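You operate a simulated robot arm through the tools that you are given. There is no shell and no other tool.

You run a simulated robot arm. Do the job below in one go: nothing can be reset, and whatever is moved stays where it is left.

Task
Put things in order on the top of the long steel bench. At the end: the silver steel cup stands where the grey rubber pad (marked "26") stood; the white block (marked "CHAMBER") from the top of the long steel bench stands where the silver steel cup stood; the white pleated filter is in the blue tray; the grey rubber pad from the top of the long steel bench stands where the white pleated filter stood; whatever was shut is shut again. Leave all else as you found it, and nothing knocked over.

The check looks at the end state, three seconds after you hand in, the way a careful person would. Anything else that was tipped, shoved, dropped, spilled or broken makes it a failure.

Robot
A 6-joint arm with a two-finger parallel gripper, fixed in place. Base frame: the origin is at the foot of the arm, x ahead of it, y to its left, z up; the work surface is at about z = 0. Lengths are in mm, angles in degrees, forces in N, time in s.
With the tool pointing down near the work surface it reaches from about 120 to 500 mm from the base axis. Its first joint turns from -72.0 to 72.0 degrees. Payload 0.65 kg.
The tool frame sits at the grasp point between the pads (the TCP): z along the fingers, y along the line on which they close. The tips reach 25 mm beyond it. The gripper opens to 76 mm. The fingers are 18 mm wide and 10 mm thick; the gripper's body (36 by 78 mm) begins 45 mm behind the TCP.
Orientation is that of the tool frame in the base frame, as a unit quaternion [x, y, z, w]. With the fingers straight down and closing along the base's y, the tool's x points along the base's -x, its y along +y and its z along -z.

Tools
- The arm moves only by the tool send_rows. Its argument "targets" is a list of rows, each an object of numbers (a shift or turn left out is 0, a gripper value left out holds the last): "ax", "ay", "az": the turn, a rotation vector about the tool's x, y, z in degrees; "x", "y", "z": the shift along the tool's x, y, z in mm; "hand": the finger opening in mm, from 0 to 76. In form: [{"ax": .., "ay": .., "az": .., "x": .., "y": .., "z": .., "hand": ..}, ...]. A call has 1 to 20 rows; each row shifts and turns the commanded pose from where the row before left it, along the tool's axes as they then stand. Rows are played at 5 a second. More than 50 mm and 8.6 degrees between two rows, or a gripper value outside its range, and nothing of the call is played. Where a pose cannot be reached the arm comes as near as it can. A force on the tool above 40 N (or 10 N above the force at the start of the call, whichever is more), or a blocked arm, ends the call early, and 0.2 s more pass. The fingers move at their own pace (about 108 mm/s each) and stop on an object; they squeeze with about 42 N. The grip force told is the motor's: it shows also when the fingers shut on nothing. Time passes only in rows, and 0.2 s behind the last, so rows that do not move let the fingers close. The reply holds the time, the measured pose of the TCP, the force on the tool along the base axes, the opening and the grip force, in the units named above and with some noise, with the torque about the TCP (base axes, N m) and any sound that the robot's microphone picked up.
- Cameras (640 x 400 px; columns grow to the right, rows downward): "scene" is fixed at [58.9, 266.5, 433.7]; the picture's right is [-0.78, -0.63, 0.00], its down [-0.19, 0.23, -0.96] and it looks along [0.60, -0.74, -0.30] (base axes); focal length 260 px, centre (320, 200). "wrist" rides on the gripper at [58, 11, -81] in the tool frame; the picture's right is [-0.18, 0.98, 0.00], its down [-0.75, -0.14, -0.64] and it looks along [-0.63, -0.12, 0.77] (tool axes); focal length 243 px, centre (320, 200). There is no depth. A picture from a camera that has moved, and an enlarged one, comes with that camera's place and axes in the base frame and with its lens.
- capture(camera): a new picture of that camera. No time passes.
- close_up(camera, box): a new picture of the part [left, top, right, bottom] of that camera's present view, enlarged. No time passes.
- finish_job(): hands the job in; it is judged then, once.

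Nothing tells you positions but the pictures and the camera data. Unless the task says otherwise, let go and move clear before handing in.

The tools are called after "Emit:" as name(argument=value, ...) on one line, values as JSON. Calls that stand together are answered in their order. send_rows: Moves the arm, as the interface text tells. Its arguments: {"type":"object","properties":{"targets":{"type":"array","items":{"type":"object","properties":{"ax":{"type":"number"},"ay":{"type":"number"},"az":{"type":"number"},"x":{"type":"number"},"y":{"type":"number"},"z":{"type":"number"},"hand":{"type":"number"}}}}},"required":["targets"]} The other tools are called the same way: capture (camera) takes a picture; close_up (camera, box) takes an enlarged picture of a part of a camera's view; finish_job () hands the job in.

At the start:

```text
time: 0.0
tool_pos: [282.9, -16.1, 333.4]
ee_rot: [0.0, 1.0, 0.0, 0.001]
force: [0.1, -0.5, 0.2]
torque: [0.02, 0.04, 0.01]
width: 75.9
gripper_force: 0.1
```

scene: 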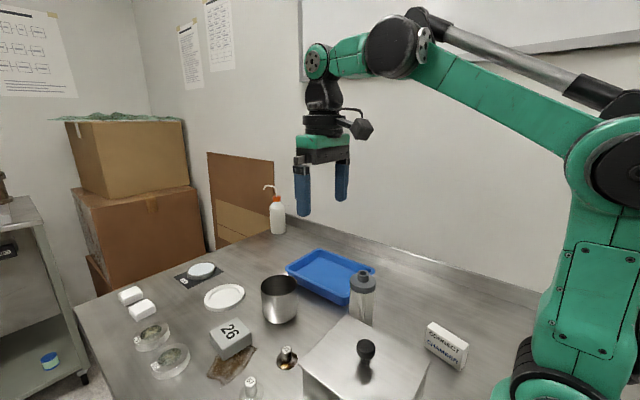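
wrist: 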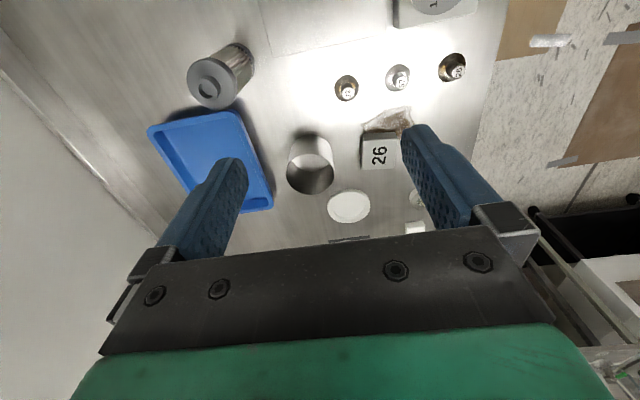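

I see a bench with a blue tray, a steel cup, a grey pad "26", a clear/grey filter-like cylinder, a box with a knob (maybe a lid) and a white block near the arm. I'll take closer pictures before planning.

Emit:
close_up(camera="scene", box=[240, 230, 480, 400])

Emit:
close_up(camera="scene", box=[70, 240, 310, 400])

Emit:
close_up(camera="wrist", box=[140, 0, 480, 240])

```text
2.35 times, centred on (360, 315) of scene
camera zoom: at [58.9, 266.5, 433.7], right [-0.78, -0.63, 0.0], down [-0.19, 0.23, -0.96], along [0.6, -0.74, -0.3], focal length 611 px, centre (226, -71)
```

zoom: 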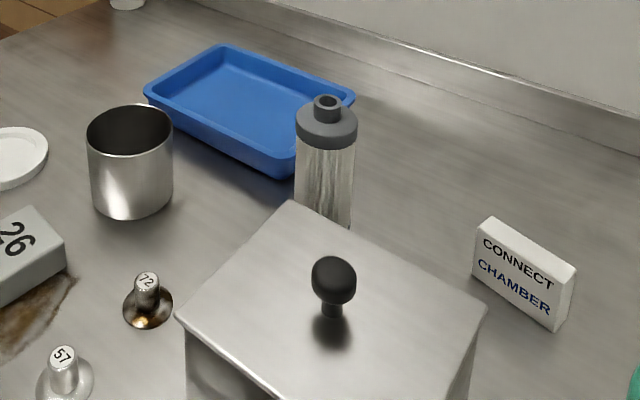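

```text
2.50 times, centred on (190, 320) of scene
camera zoom: at [58.9, 266.5, 433.7], right [-0.78, -0.63, 0.0], down [-0.19, 0.23, -0.96], along [0.6, -0.74, -0.3], focal length 649 px, centre (645, -100)
```

zoom: 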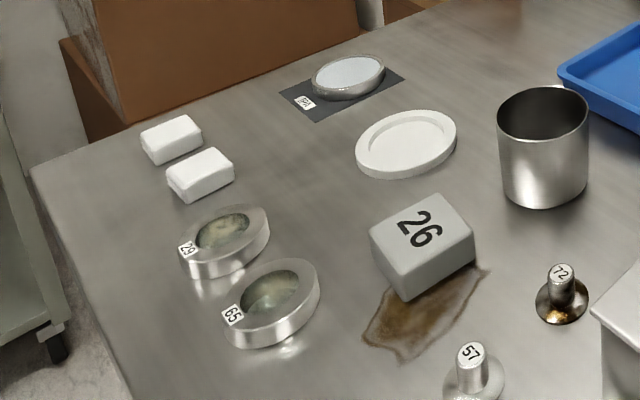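

```text
1.67 times, centred on (310, 120) of wrist
camera zoom: at [224.9, -5.1, 412.3], right [0.18, 0.98, 0.0], down [0.75, -0.14, 0.64], along [0.63, -0.12, -0.77], focal length 404 px, centre (337, 333)
```

zoom: 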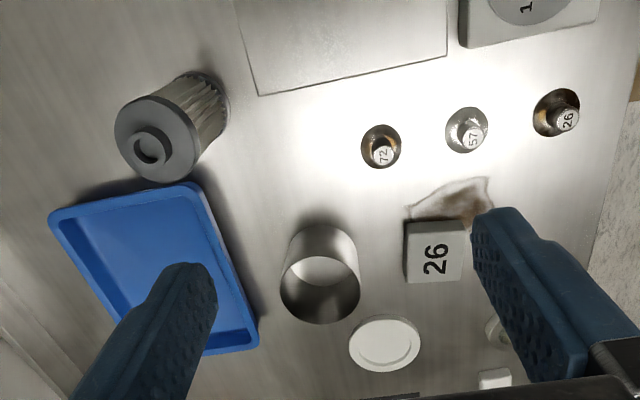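

The objects are roughly here: cup (435,-57), pad 26 (455,58), filter (273,-133), tray (440,-250), white block (113,-183). A lidded box stands at x 117–270. I'll bring the wrist camera closer for more exact positions.

Emit:
send_rows(targets=[{"x": -15, "y": 5, "z": 35}, {"x": -15, "y": 5, "z": 35}, {"x": -17, "y": 6, "z": 33}, {"x": 0}])

Emit:
capture(camera="wrist")

```text
time: 1.0
tool_pos: [330.5, 0.5, 230.9]
ee_rot: [0.0, 1.0, -0.001, 0.001]
force: [-0.1, -0.1, 0.9]
torque: [0.02, 0.02, 0.01]
width: 76.1
gripper_force: 0.0
```

```text
taken
camera wrist: at [271.6, 11.6, 310.3], right [0.18, 0.98, 0.0], down [0.75, -0.14, 0.64], along [0.63, -0.12, -0.77], focal length 243 px, centre (320, 200)
```

wrist: 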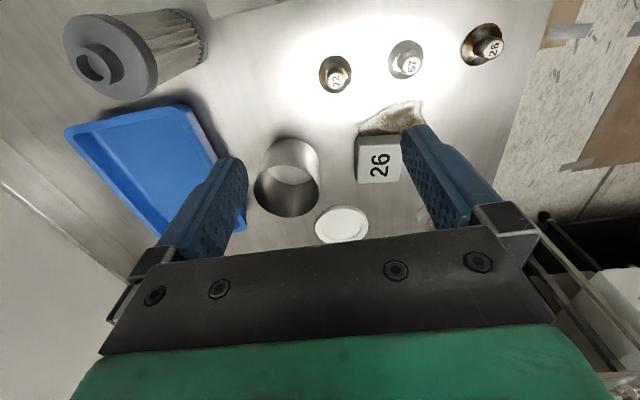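

The cup and pad show between the fingers. I'll zoom in on them and on the filter.

Emit:
close_up(camera="wrist", box=[240, 80, 440, 205])

Emit:
close_up(camera="wrist", box=[40, 0, 260, 240])

Emit:
capture(camera="scene")

```text
3.20 times, centred on (340, 142) of wrist
camera zoom: at [271.6, 11.6, 310.3], right [0.18, 0.98, 0.0], down [0.75, -0.14, 0.64], along [0.63, -0.12, -0.77], focal length 776 px, centre (256, 384)
```

zoom: 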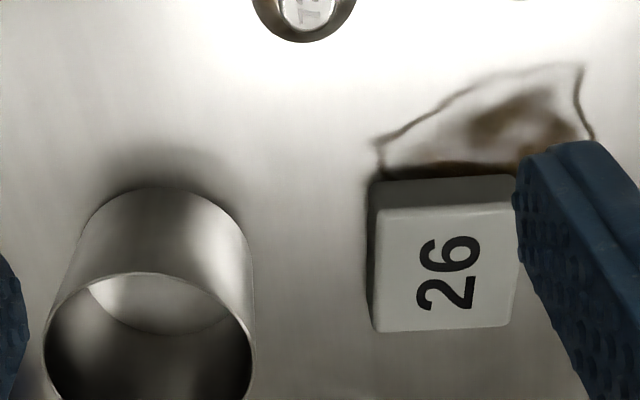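

```text
1.67 times, centred on (150, 120) of wrist
camera zoom: at [271.6, 11.6, 310.3], right [0.18, 0.98, 0.0], down [0.75, -0.14, 0.64], along [0.63, -0.12, -0.77], focal length 404 px, centre (603, 333)
```

zoom: 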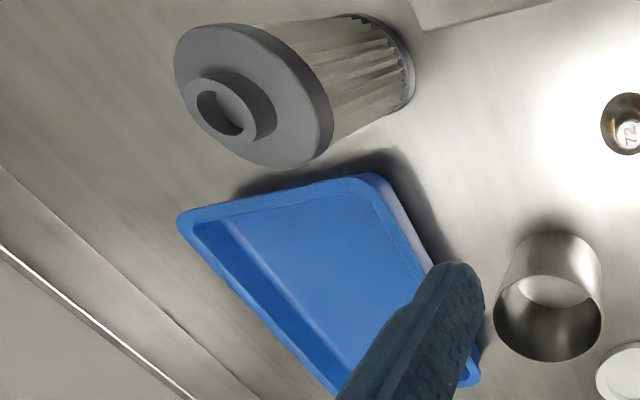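

```text
taken
```

scene: 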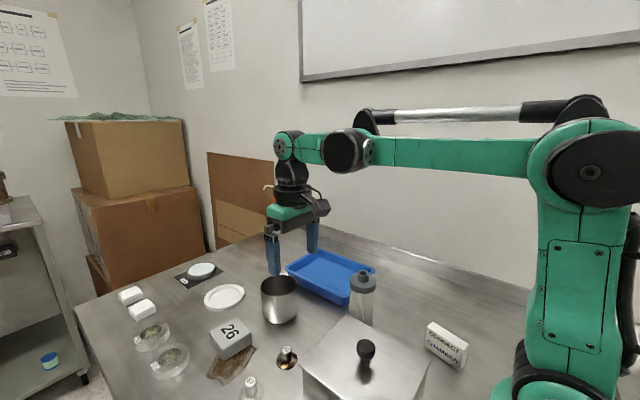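

The pad is about 61×61×24 mm at roughly (461,60), and the cup is about 80 mm wide, so it needs a rim grip. Next I'll raise and turn the wrist camera toward the filter and the white block.

Emit:
send_rows(targets=[{"x": 33, "y": -17, "z": -23}, {"x": 33, "y": -17, "z": -23}, {"x": 34, "y": -16, "z": -24}, {"az": 7.5}, {"az": 7.5}, {"az": 7.5}, {"az": 7.5}, {"az": 7.5}, {"az": 7.5}, {"az": 7.5}, {"az": 7.5}, {"x": 0}])

Emit:
capture(camera="wrist")

```text
time: 3.6
tool_pos: [230.5, -51.1, 299.0]
ee_rot: [0.501, 0.865, 0.0, 0.002]
force: [0.4, -0.3, 0.6]
torque: [-0.02, -0.02, 0.01]
width: 76.0
gripper_force: 0.1
```

```text
taken
camera wrist: at [210.7, 5.9, 379.1], right [0.94, 0.33, 0.0], down [0.25, -0.72, 0.64], along [0.21, -0.61, -0.77], focal length 243 px, centre (320, 200)
```

wrist: 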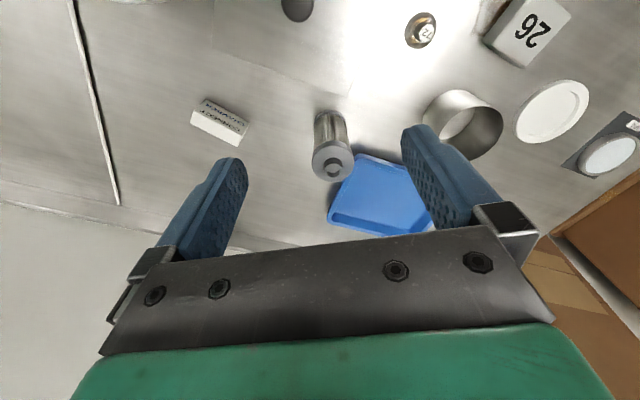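

The filter and the white block are now in view. I'll zoom in on both.

Emit:
close_up(camera="wrist", box=[280, 90, 400, 190])

Emit:
close_up(camera="wrist", box=[170, 80, 280, 160])

Emit:
close_up(camera="wrist", box=[310, 80, 590, 250])

Emit:
close_up(camera="scene", box=[400, 300, 500, 380])

```text
4.00 times, centred on (340, 140) of wrist
camera zoom: at [210.7, 5.9, 379.1], right [0.94, 0.33, 0.0], down [0.25, -0.72, 0.64], along [0.21, -0.61, -0.77], focal length 970 px, centre (240, 440)
```

zoom: 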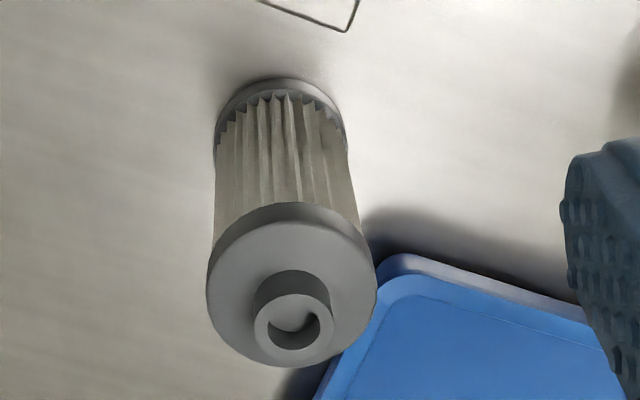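

```text
5.00 times, centred on (225, 120) of wrist
camera zoom: at [210.7, 5.9, 379.1], right [0.94, 0.33, 0.0], down [0.25, -0.72, 0.64], along [0.21, -0.61, -0.77], focal length 1213 px, centre (795, 600)
```

zoom: 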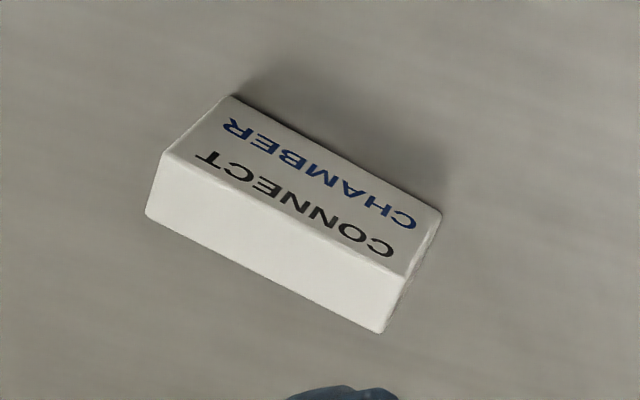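

```text
2.29 times, centred on (450, 165) of wrist
camera zoom: at [210.7, 5.9, 379.1], right [0.94, 0.33, 0.0], down [0.25, -0.72, 0.64], along [0.21, -0.61, -0.77], focal length 555 px, centre (23, 280)
```

zoom: 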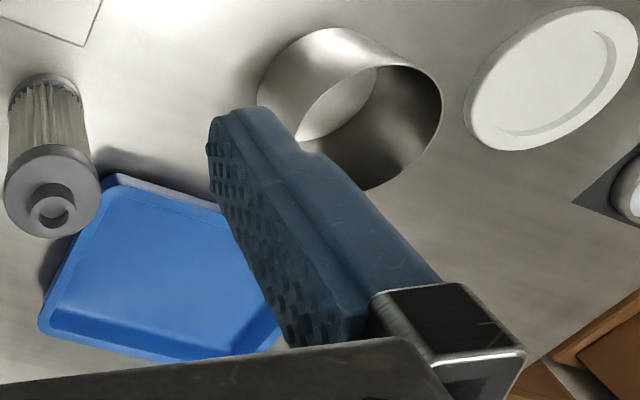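

```text
5.00 times, centred on (450, 340) of scene
camera zoom: at [58.9, 266.5, 433.7], right [-0.78, -0.63, 0.0], down [-0.19, 0.23, -0.96], along [0.6, -0.74, -0.3], focal length 1299 px, centre (-330, -500)
```

zoom: 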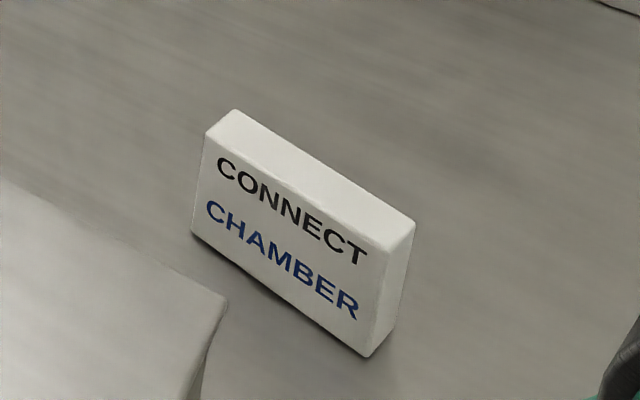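

The filter stands near (279,-141), about 54 mm wide and 130 mm tall, and the block stands on its long edge. I'll move above the filter and check alignment before grasping.

Emit:
send_rows(targets=[{"x": -26, "y": -1, "z": 28}, {"x": -26, "y": -1, "z": 30}, {"x": -25, "y": -1, "z": 30}, {"x": -25, "y": 0, "z": 31}, {"x": 0}])

Emit:
capture(camera="wrist")

Emit:
capture(camera="scene")

```text
time: 4.8
tool_pos: [277.8, -139.4, 178.2]
ee_rot: [0.501, 0.866, 0.0, 0.001]
force: [0.4, 0.4, -0.6]
torque: [-0.02, -0.05, 0.01]
width: 76.1
gripper_force: 0.0
```

```text
taken
camera wrist: at [256.9, -82.8, 258.4], right [0.94, 0.33, 0.0], down [0.25, -0.72, 0.64], along [0.21, -0.61, -0.77], focal length 243 px, centre (320, 200)
```

wrist: 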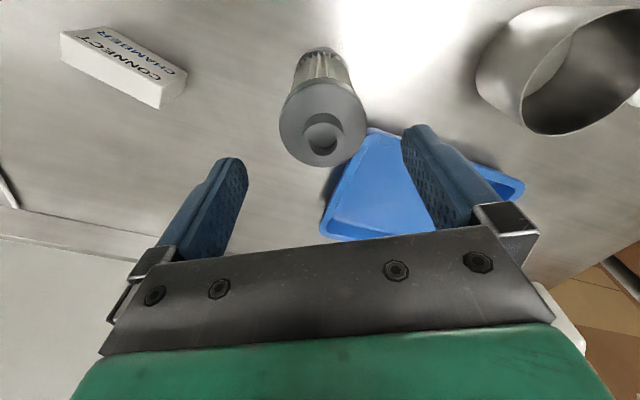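

```text
taken
```

scene: 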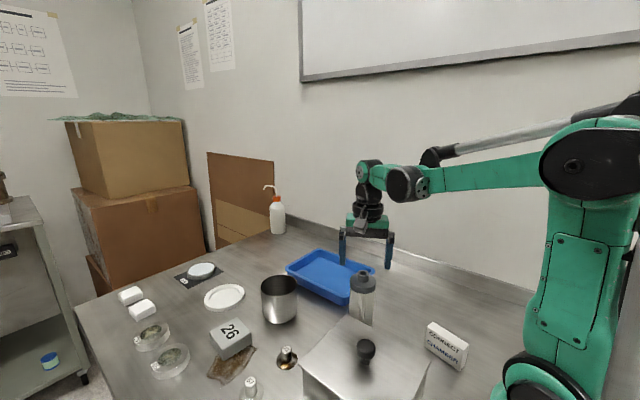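

The filter sits just ahead of the grasp axis. I'll zoom in to measure the remaining offset.

Emit:
close_up(camera="wrist", box=[260, 30, 400, 180])

Emit:
close_up(camera="scene", box=[280, 220, 420, 340])

```text
2.67 times, centred on (330, 105) of wrist
camera zoom: at [256.9, -82.8, 258.4], right [0.94, 0.33, 0.0], down [0.25, -0.72, 0.64], along [0.21, -0.61, -0.77], focal length 647 px, centre (293, 453)
```

zoom: 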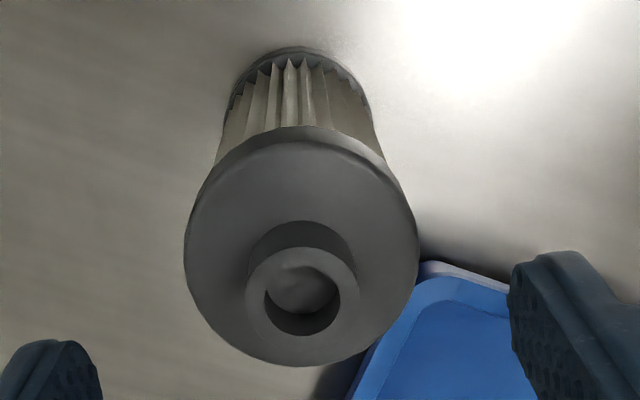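

```text
3.33 times, centred on (350, 280) of scene
camera zoom: at [58.9, 266.5, 433.7], right [-0.78, -0.63, 0.0], down [-0.19, 0.23, -0.96], along [0.6, -0.74, -0.3], focal length 866 px, centre (220, -67)
```

zoom: 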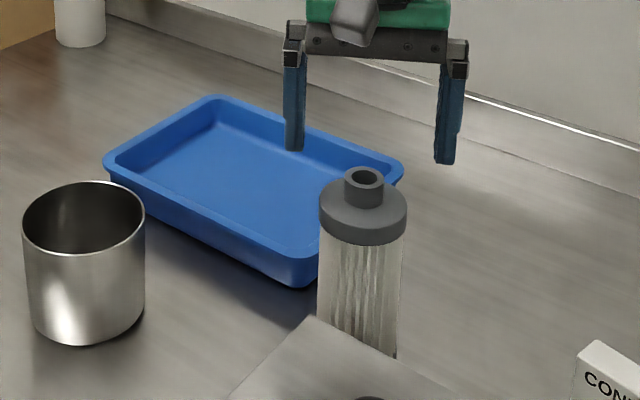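

The filter centre is at about (280,-140), a couple of mm off the tool axis. I'll correct that, go down to grasp height, and close.

Emit:
send_rows(targets=[{"x": -1.6, "y": 1.6, "z": 21}, {"z": 21}, {"z": 21}, {"z": 20}, {"z": 0}])

Emit:
capture(camera="wrist")

Emit:
close_up(camera="scene", box=[280, 220, 420, 340])

```text
time: 6.0
tool_pos: [279.6, -141.3, 97.3]
ee_rot: [0.5, 0.866, -0.001, 0.001]
force: [0.0, 0.0, 0.2]
torque: [0.0, 0.03, 0.04]
width: 75.9
gripper_force: 0.0
```

```text
taken
camera wrist: at [259.7, -84.9, 176.7], right [0.94, 0.33, 0.0], down [0.25, -0.72, 0.64], along [0.21, -0.61, -0.77], focal length 243 px, centre (320, 200)
```

wrist: 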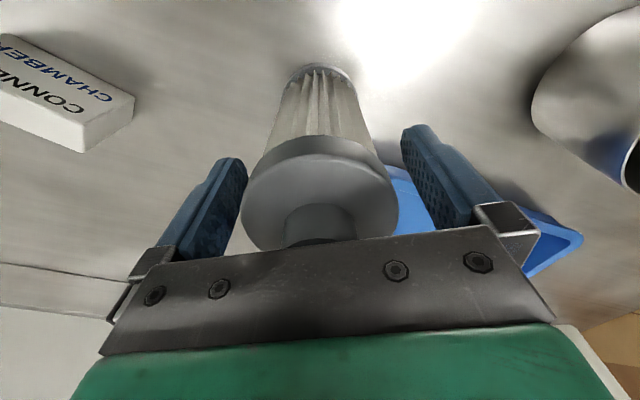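

```text
3.33 times, centred on (350, 280) of scene
camera zoom: at [58.9, 266.5, 433.7], right [-0.78, -0.63, 0.0], down [-0.19, 0.23, -0.96], along [0.6, -0.74, -0.3], focal length 866 px, centre (220, -67)
```

zoom: 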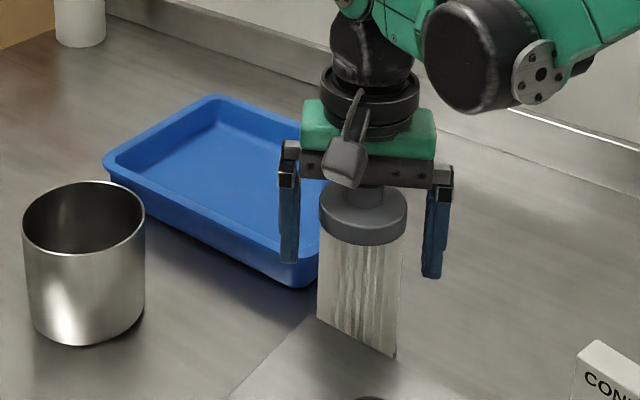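

The filter is centred between the fingers with clearance above the neck. Closing now.

Emit:
send_rows(targets=[{"hand": 40}, {"hand": 40}, {"hand": 40}, {"hand": 40}])

Emit:
close_up(camera="scene", box=[280, 220, 420, 340])

```text
time: 7.0
tool_pos: [280.0, -142.7, 97.5]
ee_rot: [0.5, 0.866, -0.001, 0.001]
force: [-0.2, 0.0, -0.5]
torque: [0.01, 0.02, -0.01]
width: 51.0
gripper_force: 41.6
```

```text
3.33 times, centred on (350, 280) of scene
camera zoom: at [58.9, 266.5, 433.7], right [-0.78, -0.63, 0.0], down [-0.19, 0.23, -0.96], along [0.6, -0.74, -0.3], focal length 866 px, centre (220, -67)
```

zoom: 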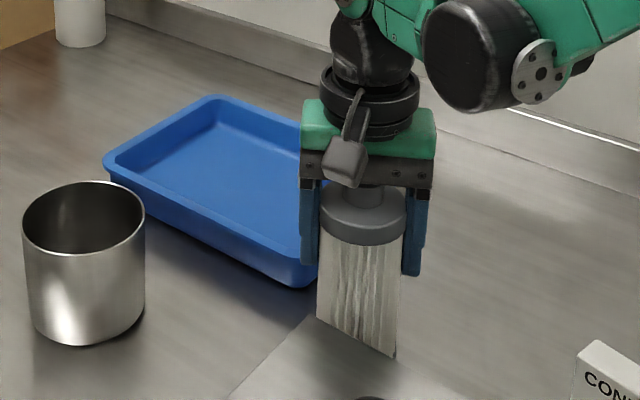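

The filter is gripped at 51 mm wide. I'll lift it straight up and look.

Emit:
send_rows(targets=[{"z": -10}, {"z": -20}, {"z": -25}, {"z": -25}, {"z": 0}])

Emit:
close_up(camera="scene", box=[250, 180, 420, 320])

Emit:
capture(camera="wrist")

```text
time: 8.2
tool_pos: [282.9, -140.9, 176.9]
ee_rot: [0.501, 0.866, -0.001, 0.001]
force: [-0.2, -0.2, -1.2]
torque: [0.0, -0.02, -0.04]
width: 50.5
gripper_force: 42.9
```

```text
2.86 times, centred on (335, 250) of scene
camera zoom: at [58.9, 266.5, 433.7], right [-0.78, -0.63, 0.0], down [-0.19, 0.23, -0.96], along [0.6, -0.74, -0.3], focal length 742 px, centre (277, 57)
```

zoom: 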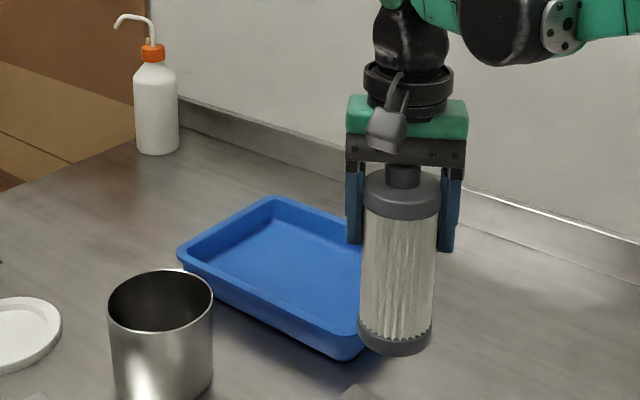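

```text
taken
camera wrist: at [261.3, -83.6, 257.0], right [0.94, 0.33, 0.0], down [0.25, -0.72, 0.64], along [0.21, -0.61, -0.77], focal length 243 px, centre (320, 200)
```

wrist: 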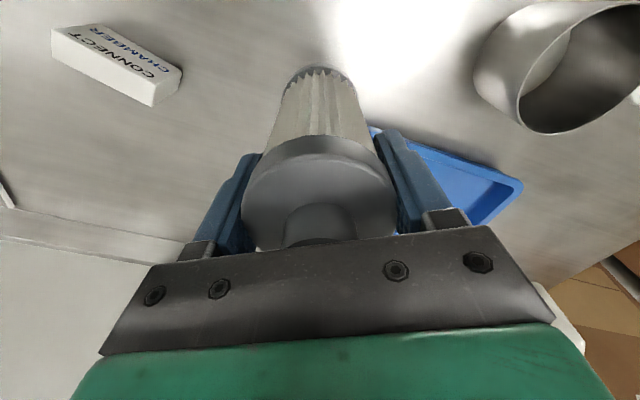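

The filter is held upright. I'll carry it over the tray centre, staying well above the rim.

Emit:
send_rows(targets=[{"x": -29, "y": 11.5}, {"x": -29, "y": 11.5}, {"x": -29, "y": 11.5}, {"x": -29, "y": 11.5}, {"x": -29, "y": 11.2}, {"x": 0}])

Emit:
close_up(camera="scene", box=[250, 180, 420, 320])

Emit:
capture(camera="wrist")

```text
time: 9.6
tool_pos: [403.3, -237.6, 176.5]
ee_rot: [0.5, 0.866, -0.001, 0.0]
force: [0.6, -0.4, -1.6]
torque: [-0.01, 0.01, 0.0]
width: 51.1
gripper_force: 42.2
```

```text
2.86 times, centred on (335, 250) of scene
camera zoom: at [58.9, 266.5, 433.7], right [-0.78, -0.63, 0.0], down [-0.19, 0.23, -0.96], along [0.6, -0.74, -0.3], focal length 742 px, centre (277, 57)
```

zoom: 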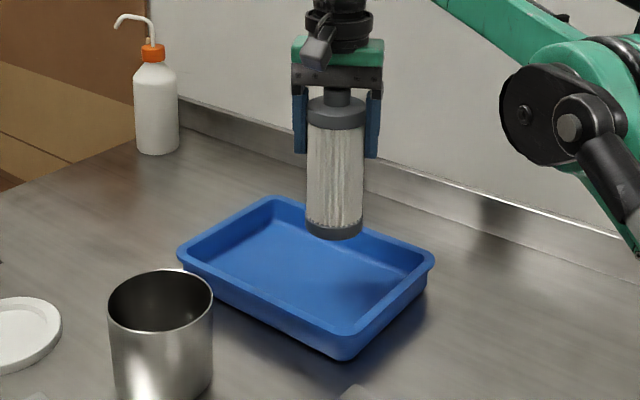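

```text
taken
camera wrist: at [383.3, -181.2, 256.3], right [0.94, 0.33, 0.0], down [0.25, -0.72, 0.64], along [0.21, -0.61, -0.77], focal length 243 px, centre (320, 200)
```

wrist: 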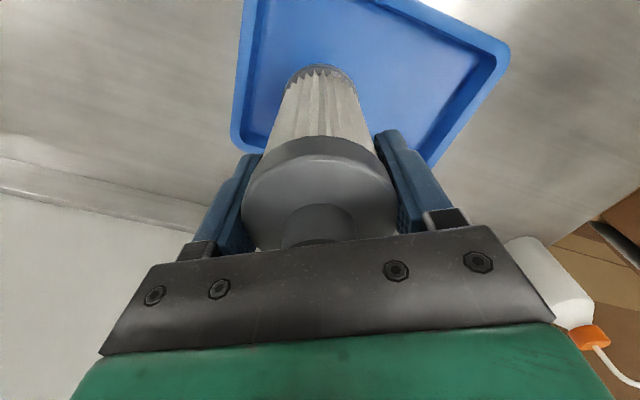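

The filter is above the tray floor. I'll nudge it 8 mm toward the tray's middle and lower it to just above the floor.

Emit:
send_rows(targets=[{"x": -6.9, "y": -4, "z": 10}, {"z": 20}, {"z": 20}, {"z": 15}, {"z": 7}, {"z": 0}])

Emit:
close_up(camera="scene", box=[280, 220, 400, 320])

Emit:
capture(camera="wrist")

```text
time: 11.0
tool_pos: [403.4, -246.5, 105.3]
ee_rot: [0.5, 0.866, 0.0, 0.001]
force: [-0.3, 0.5, -1.0]
torque: [0.0, 0.01, -0.01]
width: 51.1
gripper_force: 41.9
```

```text
4.00 times, centred on (340, 270) of scene
camera zoom: at [58.9, 266.5, 433.7], right [-0.78, -0.63, 0.0], down [-0.19, 0.23, -0.96], along [0.6, -0.74, -0.3], focal length 1039 px, centre (240, -80)
```

zoom: 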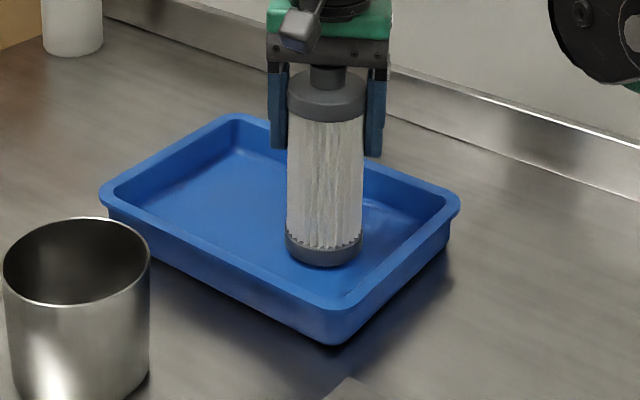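

```text
taken
camera wrist: at [383.8, -189.5, 184.9], right [0.94, 0.33, 0.0], down [0.25, -0.72, 0.64], along [0.21, -0.61, -0.77], focal length 243 px, centre (320, 200)
```

wrist: 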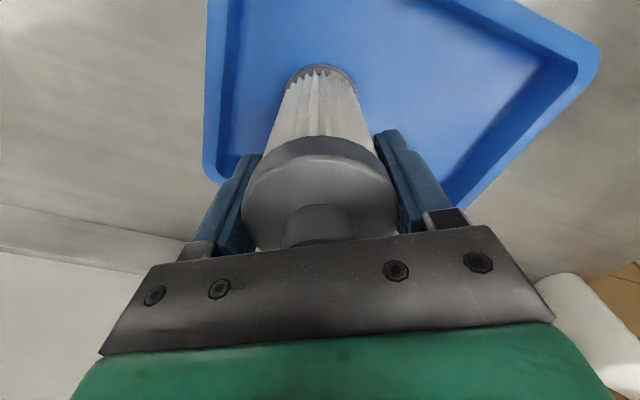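

The filter base is about 8 mm above bench level, so a few mm above the tray floor. I'll lower it in small steps and watch the force.

Emit:
send_rows(targets=[{"z": 1.5}, {"z": 1.5}, {"z": 0}, {"z": 0}])

Emit:
send_rows(targets=[{"z": 1}, {"z": 0}, {"z": 0}])

Emit:
send_rows(targets=[{"z": 1}, {"z": 0}, {"z": 0}])

```text
time: 12.0
tool_pos: [404.3, -247.3, 103.0]
ee_rot: [0.5, 0.866, -0.001, 0.0]
force: [0.5, 1.0, -1.6]
torque: [-0.02, 0.01, 0.03]
width: 50.8
gripper_force: 42.2
```

```text
time: 12.8
tool_pos: [404.8, -246.6, 101.6]
ee_rot: [0.5, 0.866, -0.001, 0.001]
force: [0.9, -1.5, 11.6]
torque: [-0.18, -0.06, -0.04]
width: 50.8
gripper_force: 42.2
```

```text
time: 13.6
tool_pos: [403.7, -246.8, 101.5]
ee_rot: [0.499, 0.866, 0.0, 0.001]
force: [1.7, -0.6, 38.0]
torque: [0.0, -0.09, -0.16]
width: 50.9
gripper_force: 41.8
```

The filter base touched at z ≈ 101.6 and is pressing now. I'll ease the pressure off, then open and rise straight up.

Emit:
send_rows(targets=[{"z": -1.3}, {"z": 0}, {"z": 0}])

Emit:
send_rows(targets=[{"hand": 62}, {"hand": 76}, {"hand": 76}, {"z": 0}])

Emit:
close_up(camera="scene", box=[280, 220, 400, 320])

Emit:
capture(camera="wrist")

```text
time: 14.4
tool_pos: [402.2, -244.6, 102.6]
ee_rot: [0.501, 0.866, -0.001, 0.0]
force: [-0.1, 0.7, -1.8]
torque: [0.03, 0.01, 0.04]
width: 51.0
gripper_force: 41.8
```

```text
time: 15.4
tool_pos: [403.5, -247.0, 102.7]
ee_rot: [0.5, 0.866, -0.001, 0.0]
force: [-0.1, 0.4, 0.4]
torque: [-0.05, 0.01, 0.0]
width: 75.9
gripper_force: 0.0
```

```text
4.00 times, centred on (340, 270) of scene
camera zoom: at [58.9, 266.5, 433.7], right [-0.78, -0.63, 0.0], down [-0.19, 0.23, -0.96], along [0.6, -0.74, -0.3], focal length 1039 px, centre (240, -80)
```

zoom: 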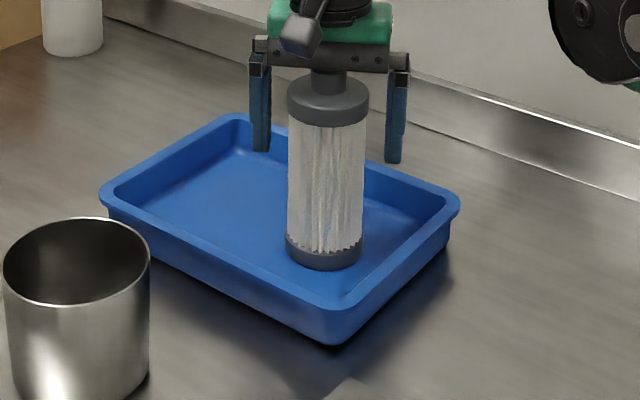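

```text
taken
camera wrist: at [383.1, -189.4, 181.8], right [0.94, 0.33, 0.0], down [0.25, -0.72, 0.64], along [0.21, -0.61, -0.77], focal length 243 px, centre (320, 200)
```

wrist: 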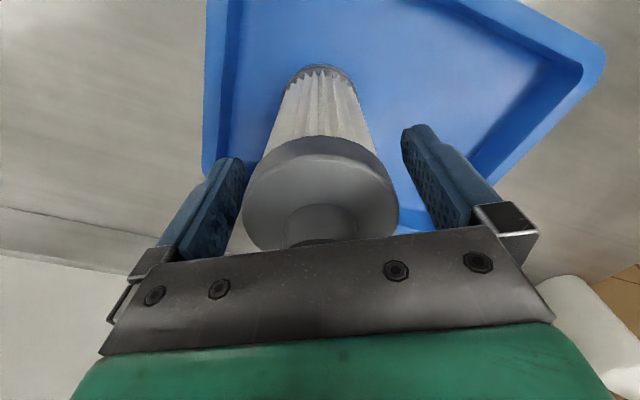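

The filter is standing free in the tray. I'll rise, turn the gripper back, and travel to above the grey pad.

Emit:
send_rows(targets=[{"z": -15}, {"z": -25}, {"z": -25}, {"z": -20}, {"az": -6.75}, {"az": -6.75}, {"az": -6.75}, {"az": -6.75}, {"az": -6.75}, {"az": -6.75}, {"az": -6.75}, {"az": -6.75}, {"z": 0}])

Emit:
send_rows(targets=[{"x": -2.4, "y": 38.6}, {"x": -2.4, "y": 38.6}, {"x": -2.4, "y": 38.6}, {"x": -2.4, "y": 38.6}, {"x": -2.4, "y": 38.6, "z": 5}, {"x": -2.4, "y": 38.6, "z": 15}, {"x": -2.4, "y": 38.6, "z": 20}, {"x": -2.4, "y": 38.6, "z": 25}, {"z": 0}])

Emit:
capture(camera="wrist")

Emit:
capture(camera="scene")

```text
time: 18.2
tool_pos: [400.1, -244.9, 187.0]
ee_rot: [0.051, 0.999, 0.0, 0.001]
force: [-0.4, -0.5, -0.5]
torque: [0.0, 0.0, 0.02]
width: 75.9
gripper_force: 0.1
```

```text
time: 20.2
tool_pos: [456.9, 60.5, 120.3]
ee_rot: [0.053, 0.999, 0.001, 0.001]
force: [0.1, 0.5, -0.6]
torque: [-0.02, -0.02, -0.01]
width: 76.2
gripper_force: 0.0
```

```text
taken
camera wrist: at [399.4, 77.9, 200.0], right [0.29, 0.96, 0.0], down [0.73, -0.22, 0.64], along [0.62, -0.18, -0.77], focal length 243 px, centre (320, 200)
```

wrist: 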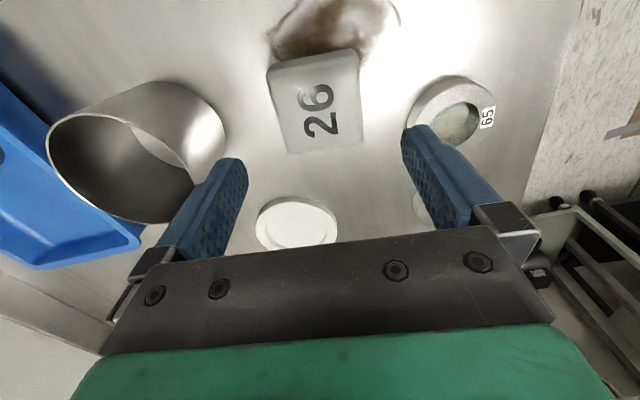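

```text
taken
```

scene: 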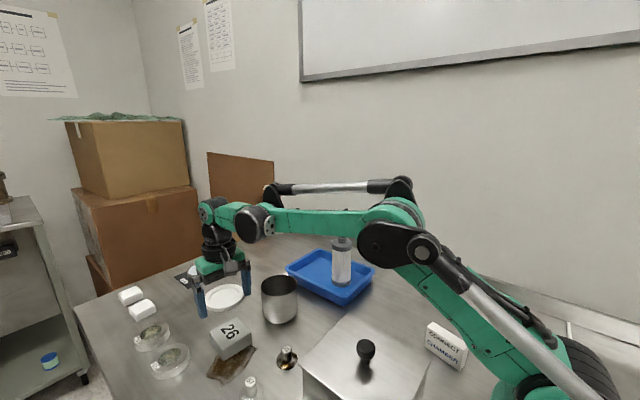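

The pad is in view between the fingers. I'll zoom in to measure its corners, and the cup too.

Emit:
close_up(camera="wrist", box=[240, 0, 400, 170])

Emit:
close_up(camera="wrist", box=[30, 60, 260, 240])

Emit:
close_up(camera="scene", box=[120, 260, 310, 400])

```text
2.35 times, centred on (320, 85) of wrist
camera zoom: at [399.4, 77.9, 200.0], right [0.29, 0.96, 0.0], down [0.73, -0.22, 0.64], along [0.62, -0.18, -0.77], focal length 571 px, centre (320, 471)
```

zoom: 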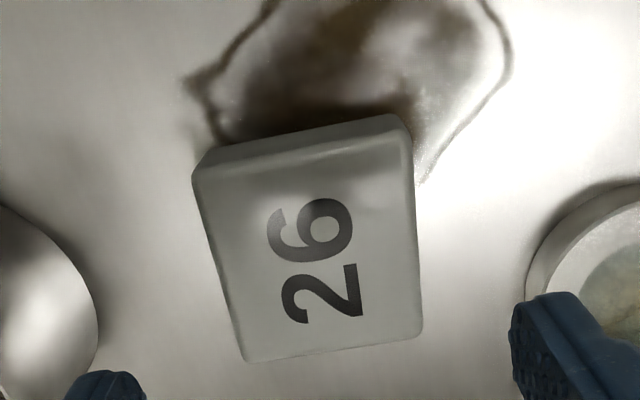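

```text
2.22 times, centred on (145, 150) of wrist
camera zoom: at [399.4, 77.9, 200.0], right [0.29, 0.96, 0.0], down [0.73, -0.22, 0.64], along [0.62, -0.18, -0.77], focal length 539 px, centre (709, 311)
```

zoom: 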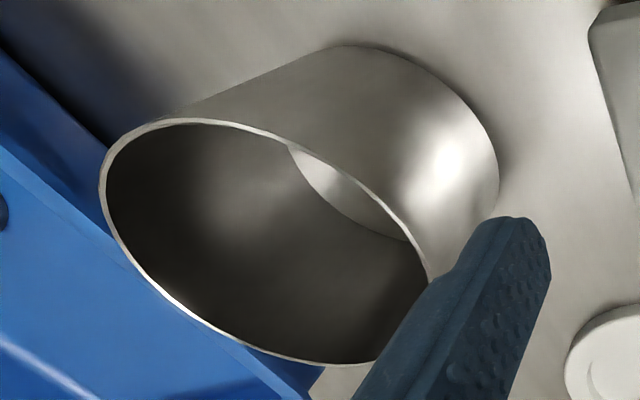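

```text
2.86 times, centred on (215, 330) of scene
camera zoom: at [58.9, 266.5, 433.7], right [-0.78, -0.63, 0.0], down [-0.19, 0.23, -0.96], along [0.6, -0.74, -0.3], focal length 742 px, centre (620, -171)
```

zoom: 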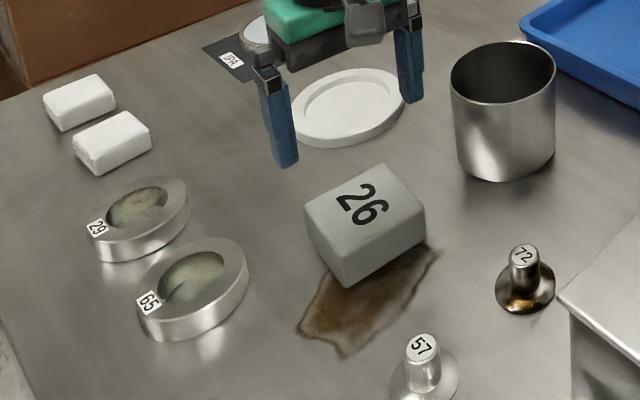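

The pad centre is at (457,60), yaw about −6°, so the gripper is already aligned over it. I'll go down and grip it.

Emit:
send_rows(targets=[{"z": 20}, {"z": 20}, {"z": 20}, {"z": 20}, {"z": 8}, {"z": 0}])

Emit:
capture(camera="wrist")

Emit:
close_up(camera="scene", box=[120, 260, 310, 400])

```text
time: 21.6
tool_pos: [454.5, 58.1, 33.5]
ee_rot: [0.053, 0.999, 0.0, 0.001]
force: [-0.1, -0.6, -1.5]
torque: [-0.01, 0.02, -0.01]
width: 76.1
gripper_force: 0.0
```

```text
taken
camera wrist: at [397.0, 75.9, 113.4], right [0.29, 0.96, 0.0], down [0.73, -0.22, 0.64], along [0.62, -0.18, -0.77], focal length 243 px, centre (320, 200)
```

wrist: 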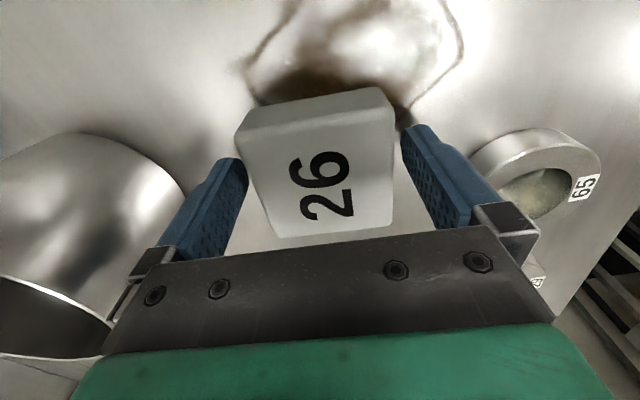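

```text
2.86 times, centred on (215, 330) of scene
camera zoom: at [58.9, 266.5, 433.7], right [-0.78, -0.63, 0.0], down [-0.19, 0.23, -0.96], along [0.6, -0.74, -0.3], focal length 742 px, centre (620, -171)
```

zoom: 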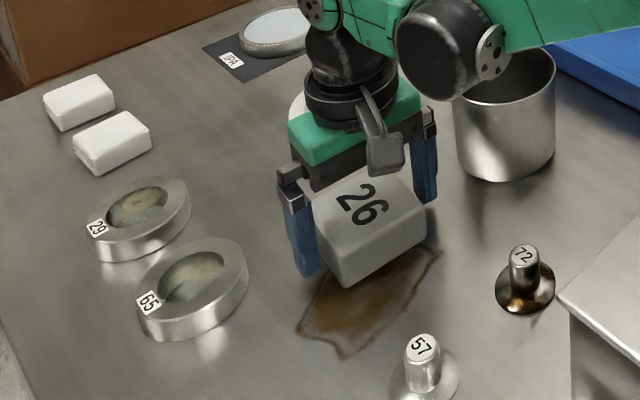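

The pad sits between the pads with clearance on both sides. Closing on it.

Emit:
send_rows(targets=[{"z": 1.5, "hand": 66}, {"hand": 62}, {"hand": 50}, {"hand": 50}, {"hand": 50}])

Emit:
capture(camera="wrist")

Emit:
close_up(camera="scene", box=[120, 260, 310, 400])

```text
time: 22.8
tool_pos: [455.4, 59.0, 31.6]
ee_rot: [0.052, 0.999, -0.001, 0.001]
force: [0.0, 0.5, -0.1]
torque: [0.01, 0.03, 0.0]
width: 61.4
gripper_force: 41.8
```

```text
taken
camera wrist: at [397.5, 75.7, 112.3], right [0.29, 0.96, 0.0], down [0.73, -0.22, 0.64], along [0.62, -0.18, -0.77], focal length 243 px, centre (320, 200)
```

wrist: 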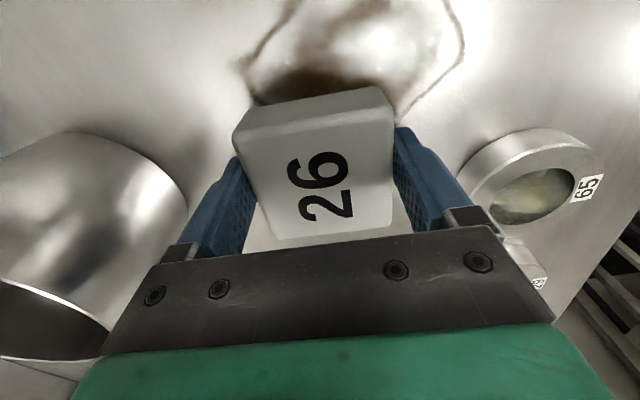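

```text
2.86 times, centred on (215, 330) of scene
camera zoom: at [58.9, 266.5, 433.7], right [-0.78, -0.63, 0.0], down [-0.19, 0.23, -0.96], along [0.6, -0.74, -0.3], focal length 742 px, centre (620, -171)
```

zoom: 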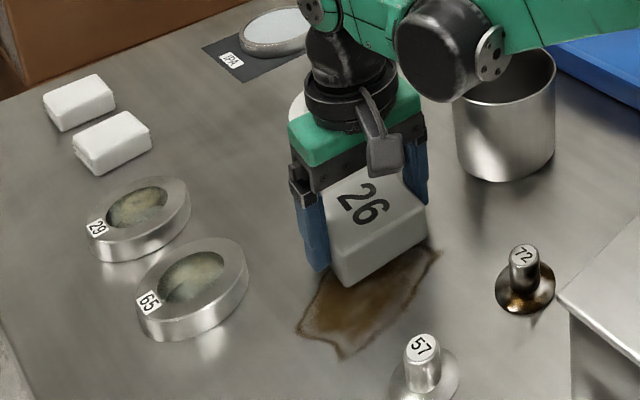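

The pad is gripped at 61 mm. I'll lift it straight up and check that it comes off the surface cleanly.

Emit:
send_rows(targets=[{"z": -5}, {"z": -10}, {"z": -20}, {"z": -30}, {"z": -30}, {"z": -25}, {"z": 0}])

Emit:
capture(camera="wrist")

Emit:
close_up(camera="scene", box=[120, 220, 320, 400])

```text
time: 24.4
tool_pos: [454.1, 58.8, 152.0]
ee_rot: [0.052, 0.999, 0.0, 0.001]
force: [0.1, -0.1, -0.1]
torque: [0.0, -0.01, 0.02]
width: 50.2
gripper_force: 0.1
```

```text
taken
camera wrist: at [398.1, 76.5, 231.8], right [0.29, 0.96, 0.0], down [0.73, -0.22, 0.64], along [0.62, -0.18, -0.77], focal length 243 px, centre (320, 200)
```

wrist: 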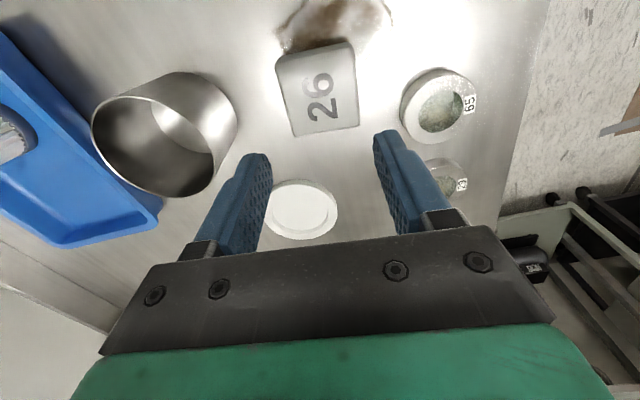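

```text
2.22 times, centred on (220, 310) of scene
camera zoom: at [58.9, 266.5, 433.7], right [-0.78, -0.63, 0.0], down [-0.19, 0.23, -0.96], along [0.6, -0.74, -0.3], focal length 577 px, centre (542, -44)
```

zoom: 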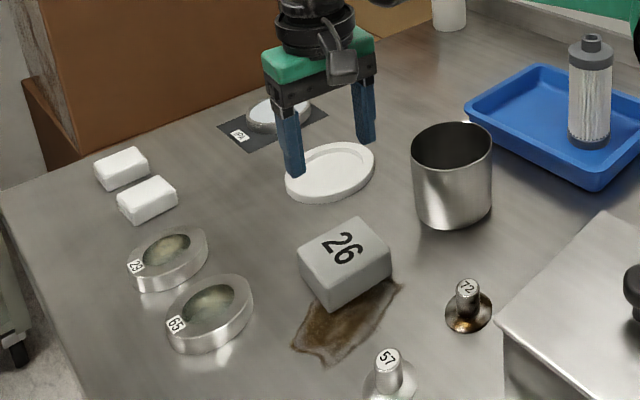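

The fingers slipped off and the pad stayed put, so it seems stuck to the bench, probably by the brown residue. I'll check its position, then grip lower and twist to break the bond.

Emit:
close_up(camera="wrist", box=[250, 0, 400, 150])

Emit:
close_up(camera="scene", box=[190, 300, 280, 390])

```text
2.67 times, centred on (325, 75) of wrist
camera zoom: at [398.1, 76.5, 231.8], right [0.29, 0.96, 0.0], down [0.73, -0.22, 0.64], along [0.62, -0.18, -0.77], focal length 647 px, centre (307, 533)
```

zoom: 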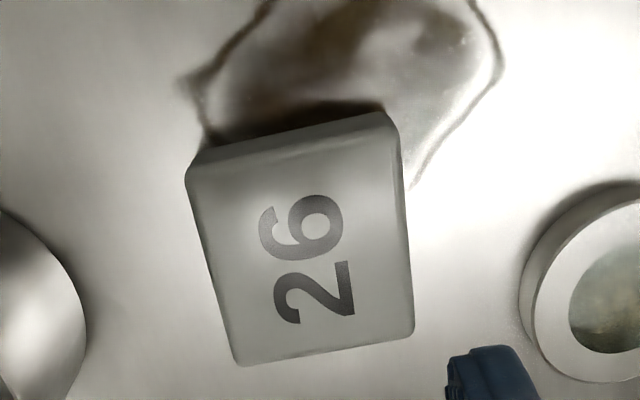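

```text
4.44 times, centred on (235, 345) of scene
camera zoom: at [58.9, 266.5, 433.7], right [-0.78, -0.63, 0.0], down [-0.19, 0.23, -0.96], along [0.6, -0.74, -0.3], focal length 1154 px, centre (698, -444)
```

zoom: 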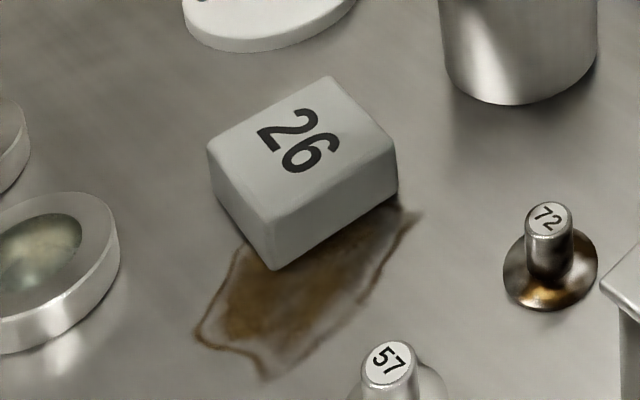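

The pad hasn't moved. I'll go back down with the fingers open and grip a little lower.

Emit:
send_rows(targets=[{"hand": 76}, {"hand": 76}, {"z": 25}, {"z": 25}, {"z": 25}, {"z": 25}, {"z": 22}, {"z": 0}])

Emit:
send_rows(targets=[{"hand": 66}, {"hand": 50}, {"hand": 50}, {"hand": 50}, {"hand": 50}])

Emit:
send_rows(targets=[{"az": 4}, {"az": 4}, {"az": 0}])

Emit:
capture(camera="wrist")

```text
time: 26.2
tool_pos: [455.2, 58.6, 29.8]
ee_rot: [0.052, 0.999, -0.001, 0.001]
force: [-0.4, -0.5, -0.9]
torque: [0.02, 0.01, 0.01]
width: 75.9
gripper_force: 0.1
```

```text
time: 27.4
tool_pos: [456.3, 57.7, 29.3]
ee_rot: [0.053, 0.999, 0.0, 0.001]
force: [-0.7, 1.0, 0.9]
torque: [-0.01, -0.03, 0.01]
width: 61.5
gripper_force: 42.2
```

```text
time: 28.2
tool_pos: [454.2, 57.9, 30.1]
ee_rot: [0.122, 0.992, 0.0, 0.001]
force: [-0.1, 1.1, 1.0]
torque: [0.0, 0.01, -0.02]
width: 61.5
gripper_force: 42.4
```

```text
taken
camera wrist: at [400.8, 83.8, 109.9], right [0.42, 0.91, 0.0], down [0.7, -0.32, 0.64], along [0.59, -0.27, -0.77], focal length 243 px, centre (320, 200)
```

wrist: 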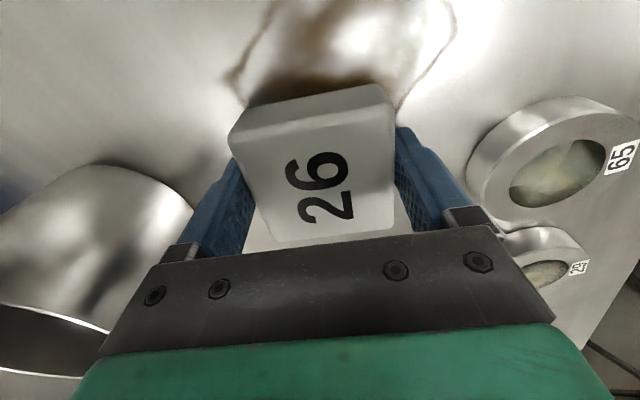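

The pad turned together with the gripper, so the bond may be broken. I'll twist back and lift a little slowly, checking that it follows.

Emit:
send_rows(targets=[{"az": -4}, {"az": -4}, {"az": -4}, {"az": 4}, {"az": 0}])

Emit:
send_rows(targets=[{"z": -1}, {"z": -2}, {"z": -3}, {"z": -4}, {"z": 0}])

Emit:
capture(camera="wrist")

Emit:
close_up(camera="scene", box=[190, 280, 280, 390])

```text
time: 29.4
tool_pos: [455.0, 58.8, 30.1]
ee_rot: [0.052, 0.999, 0.0, 0.001]
force: [0.2, -0.3, 0.2]
torque: [0.03, -0.03, 0.0]
width: 61.4
gripper_force: 42.4
```

```text
time: 30.6
tool_pos: [454.7, 59.2, 41.0]
ee_rot: [0.052, 0.999, -0.001, 0.001]
force: [-0.4, 1.3, -0.3]
torque: [0.02, 0.02, 0.01]
width: 61.1
gripper_force: 42.0
```

```text
taken
camera wrist: at [397.4, 76.3, 120.4], right [0.29, 0.96, 0.0], down [0.73, -0.22, 0.64], along [0.62, -0.18, -0.77], focal length 243 px, centre (320, 200)
```

wrist: 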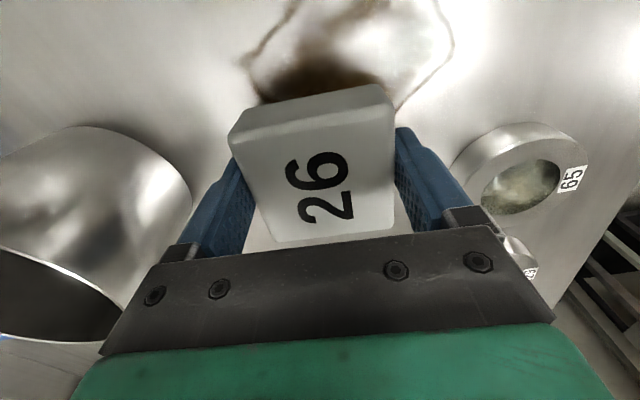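

```text
3.64 times, centred on (235, 335) of scene
camera zoom: at [58.9, 266.5, 433.7], right [-0.78, -0.63, 0.0], down [-0.19, 0.23, -0.96], along [0.6, -0.74, -0.3], focal length 944 px, centre (629, -291)
```

zoom: 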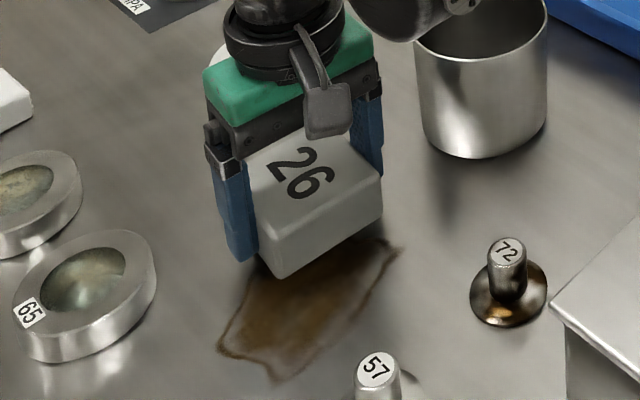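

The pad is off the bench and firmly held, with its base 11 mm up. I'll lift it to travel height and carry it to the filter's old spot.

Emit:
send_rows(targets=[{"z": -15}, {"z": -20}, {"z": -25}, {"z": -25}, {"z": -25}, {"z": 0}])

Emit:
send_rows(targets=[{"x": 22, "y": -31}, {"x": 22, "y": -31}, {"x": 22, "y": -31}, {"x": 22, "y": -31}, {"x": 22, "y": -31}, {"x": 22, "y": -31}, {"x": 23.1, "y": -31.4}, {"x": 0}])

Emit:
capture(camera="wrist")

Emit:
capture(camera="scene")

```text
time: 32.0
tool_pos: [455.9, 58.4, 151.9]
ee_rot: [0.053, 0.999, 0.001, 0.001]
force: [-0.2, 0.3, -0.7]
torque: [-0.01, -0.02, 0.03]
width: 61.3
gripper_force: 42.1
```

```text
time: 33.8
tool_pos: [279.2, -141.4, 151.2]
ee_rot: [0.053, 0.999, 0.0, 0.002]
force: [-0.5, 0.1, -0.6]
torque: [0.01, -0.01, -0.01]
width: 61.4
gripper_force: 42.1
```

```text
taken
camera wrist: at [221.3, -123.9, 231.0], right [0.29, 0.96, 0.0], down [0.73, -0.22, 0.64], along [0.62, -0.18, -0.77], focal length 243 px, centre (320, 200)
```

wrist: 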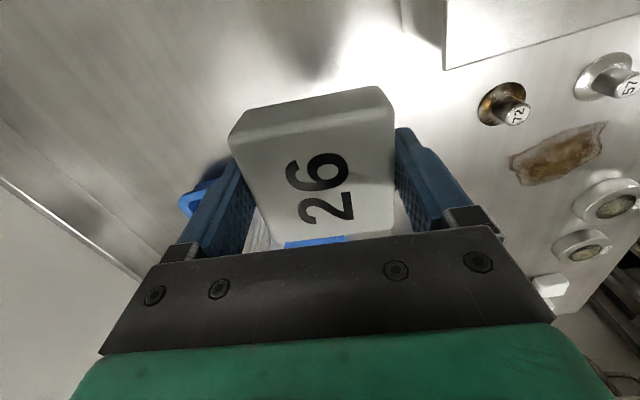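

```text
taken
```

scene: 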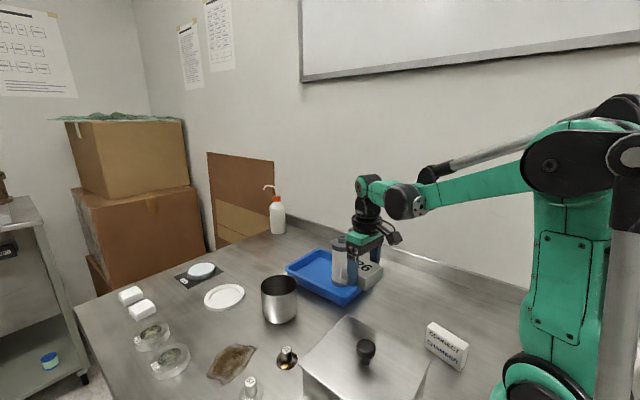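

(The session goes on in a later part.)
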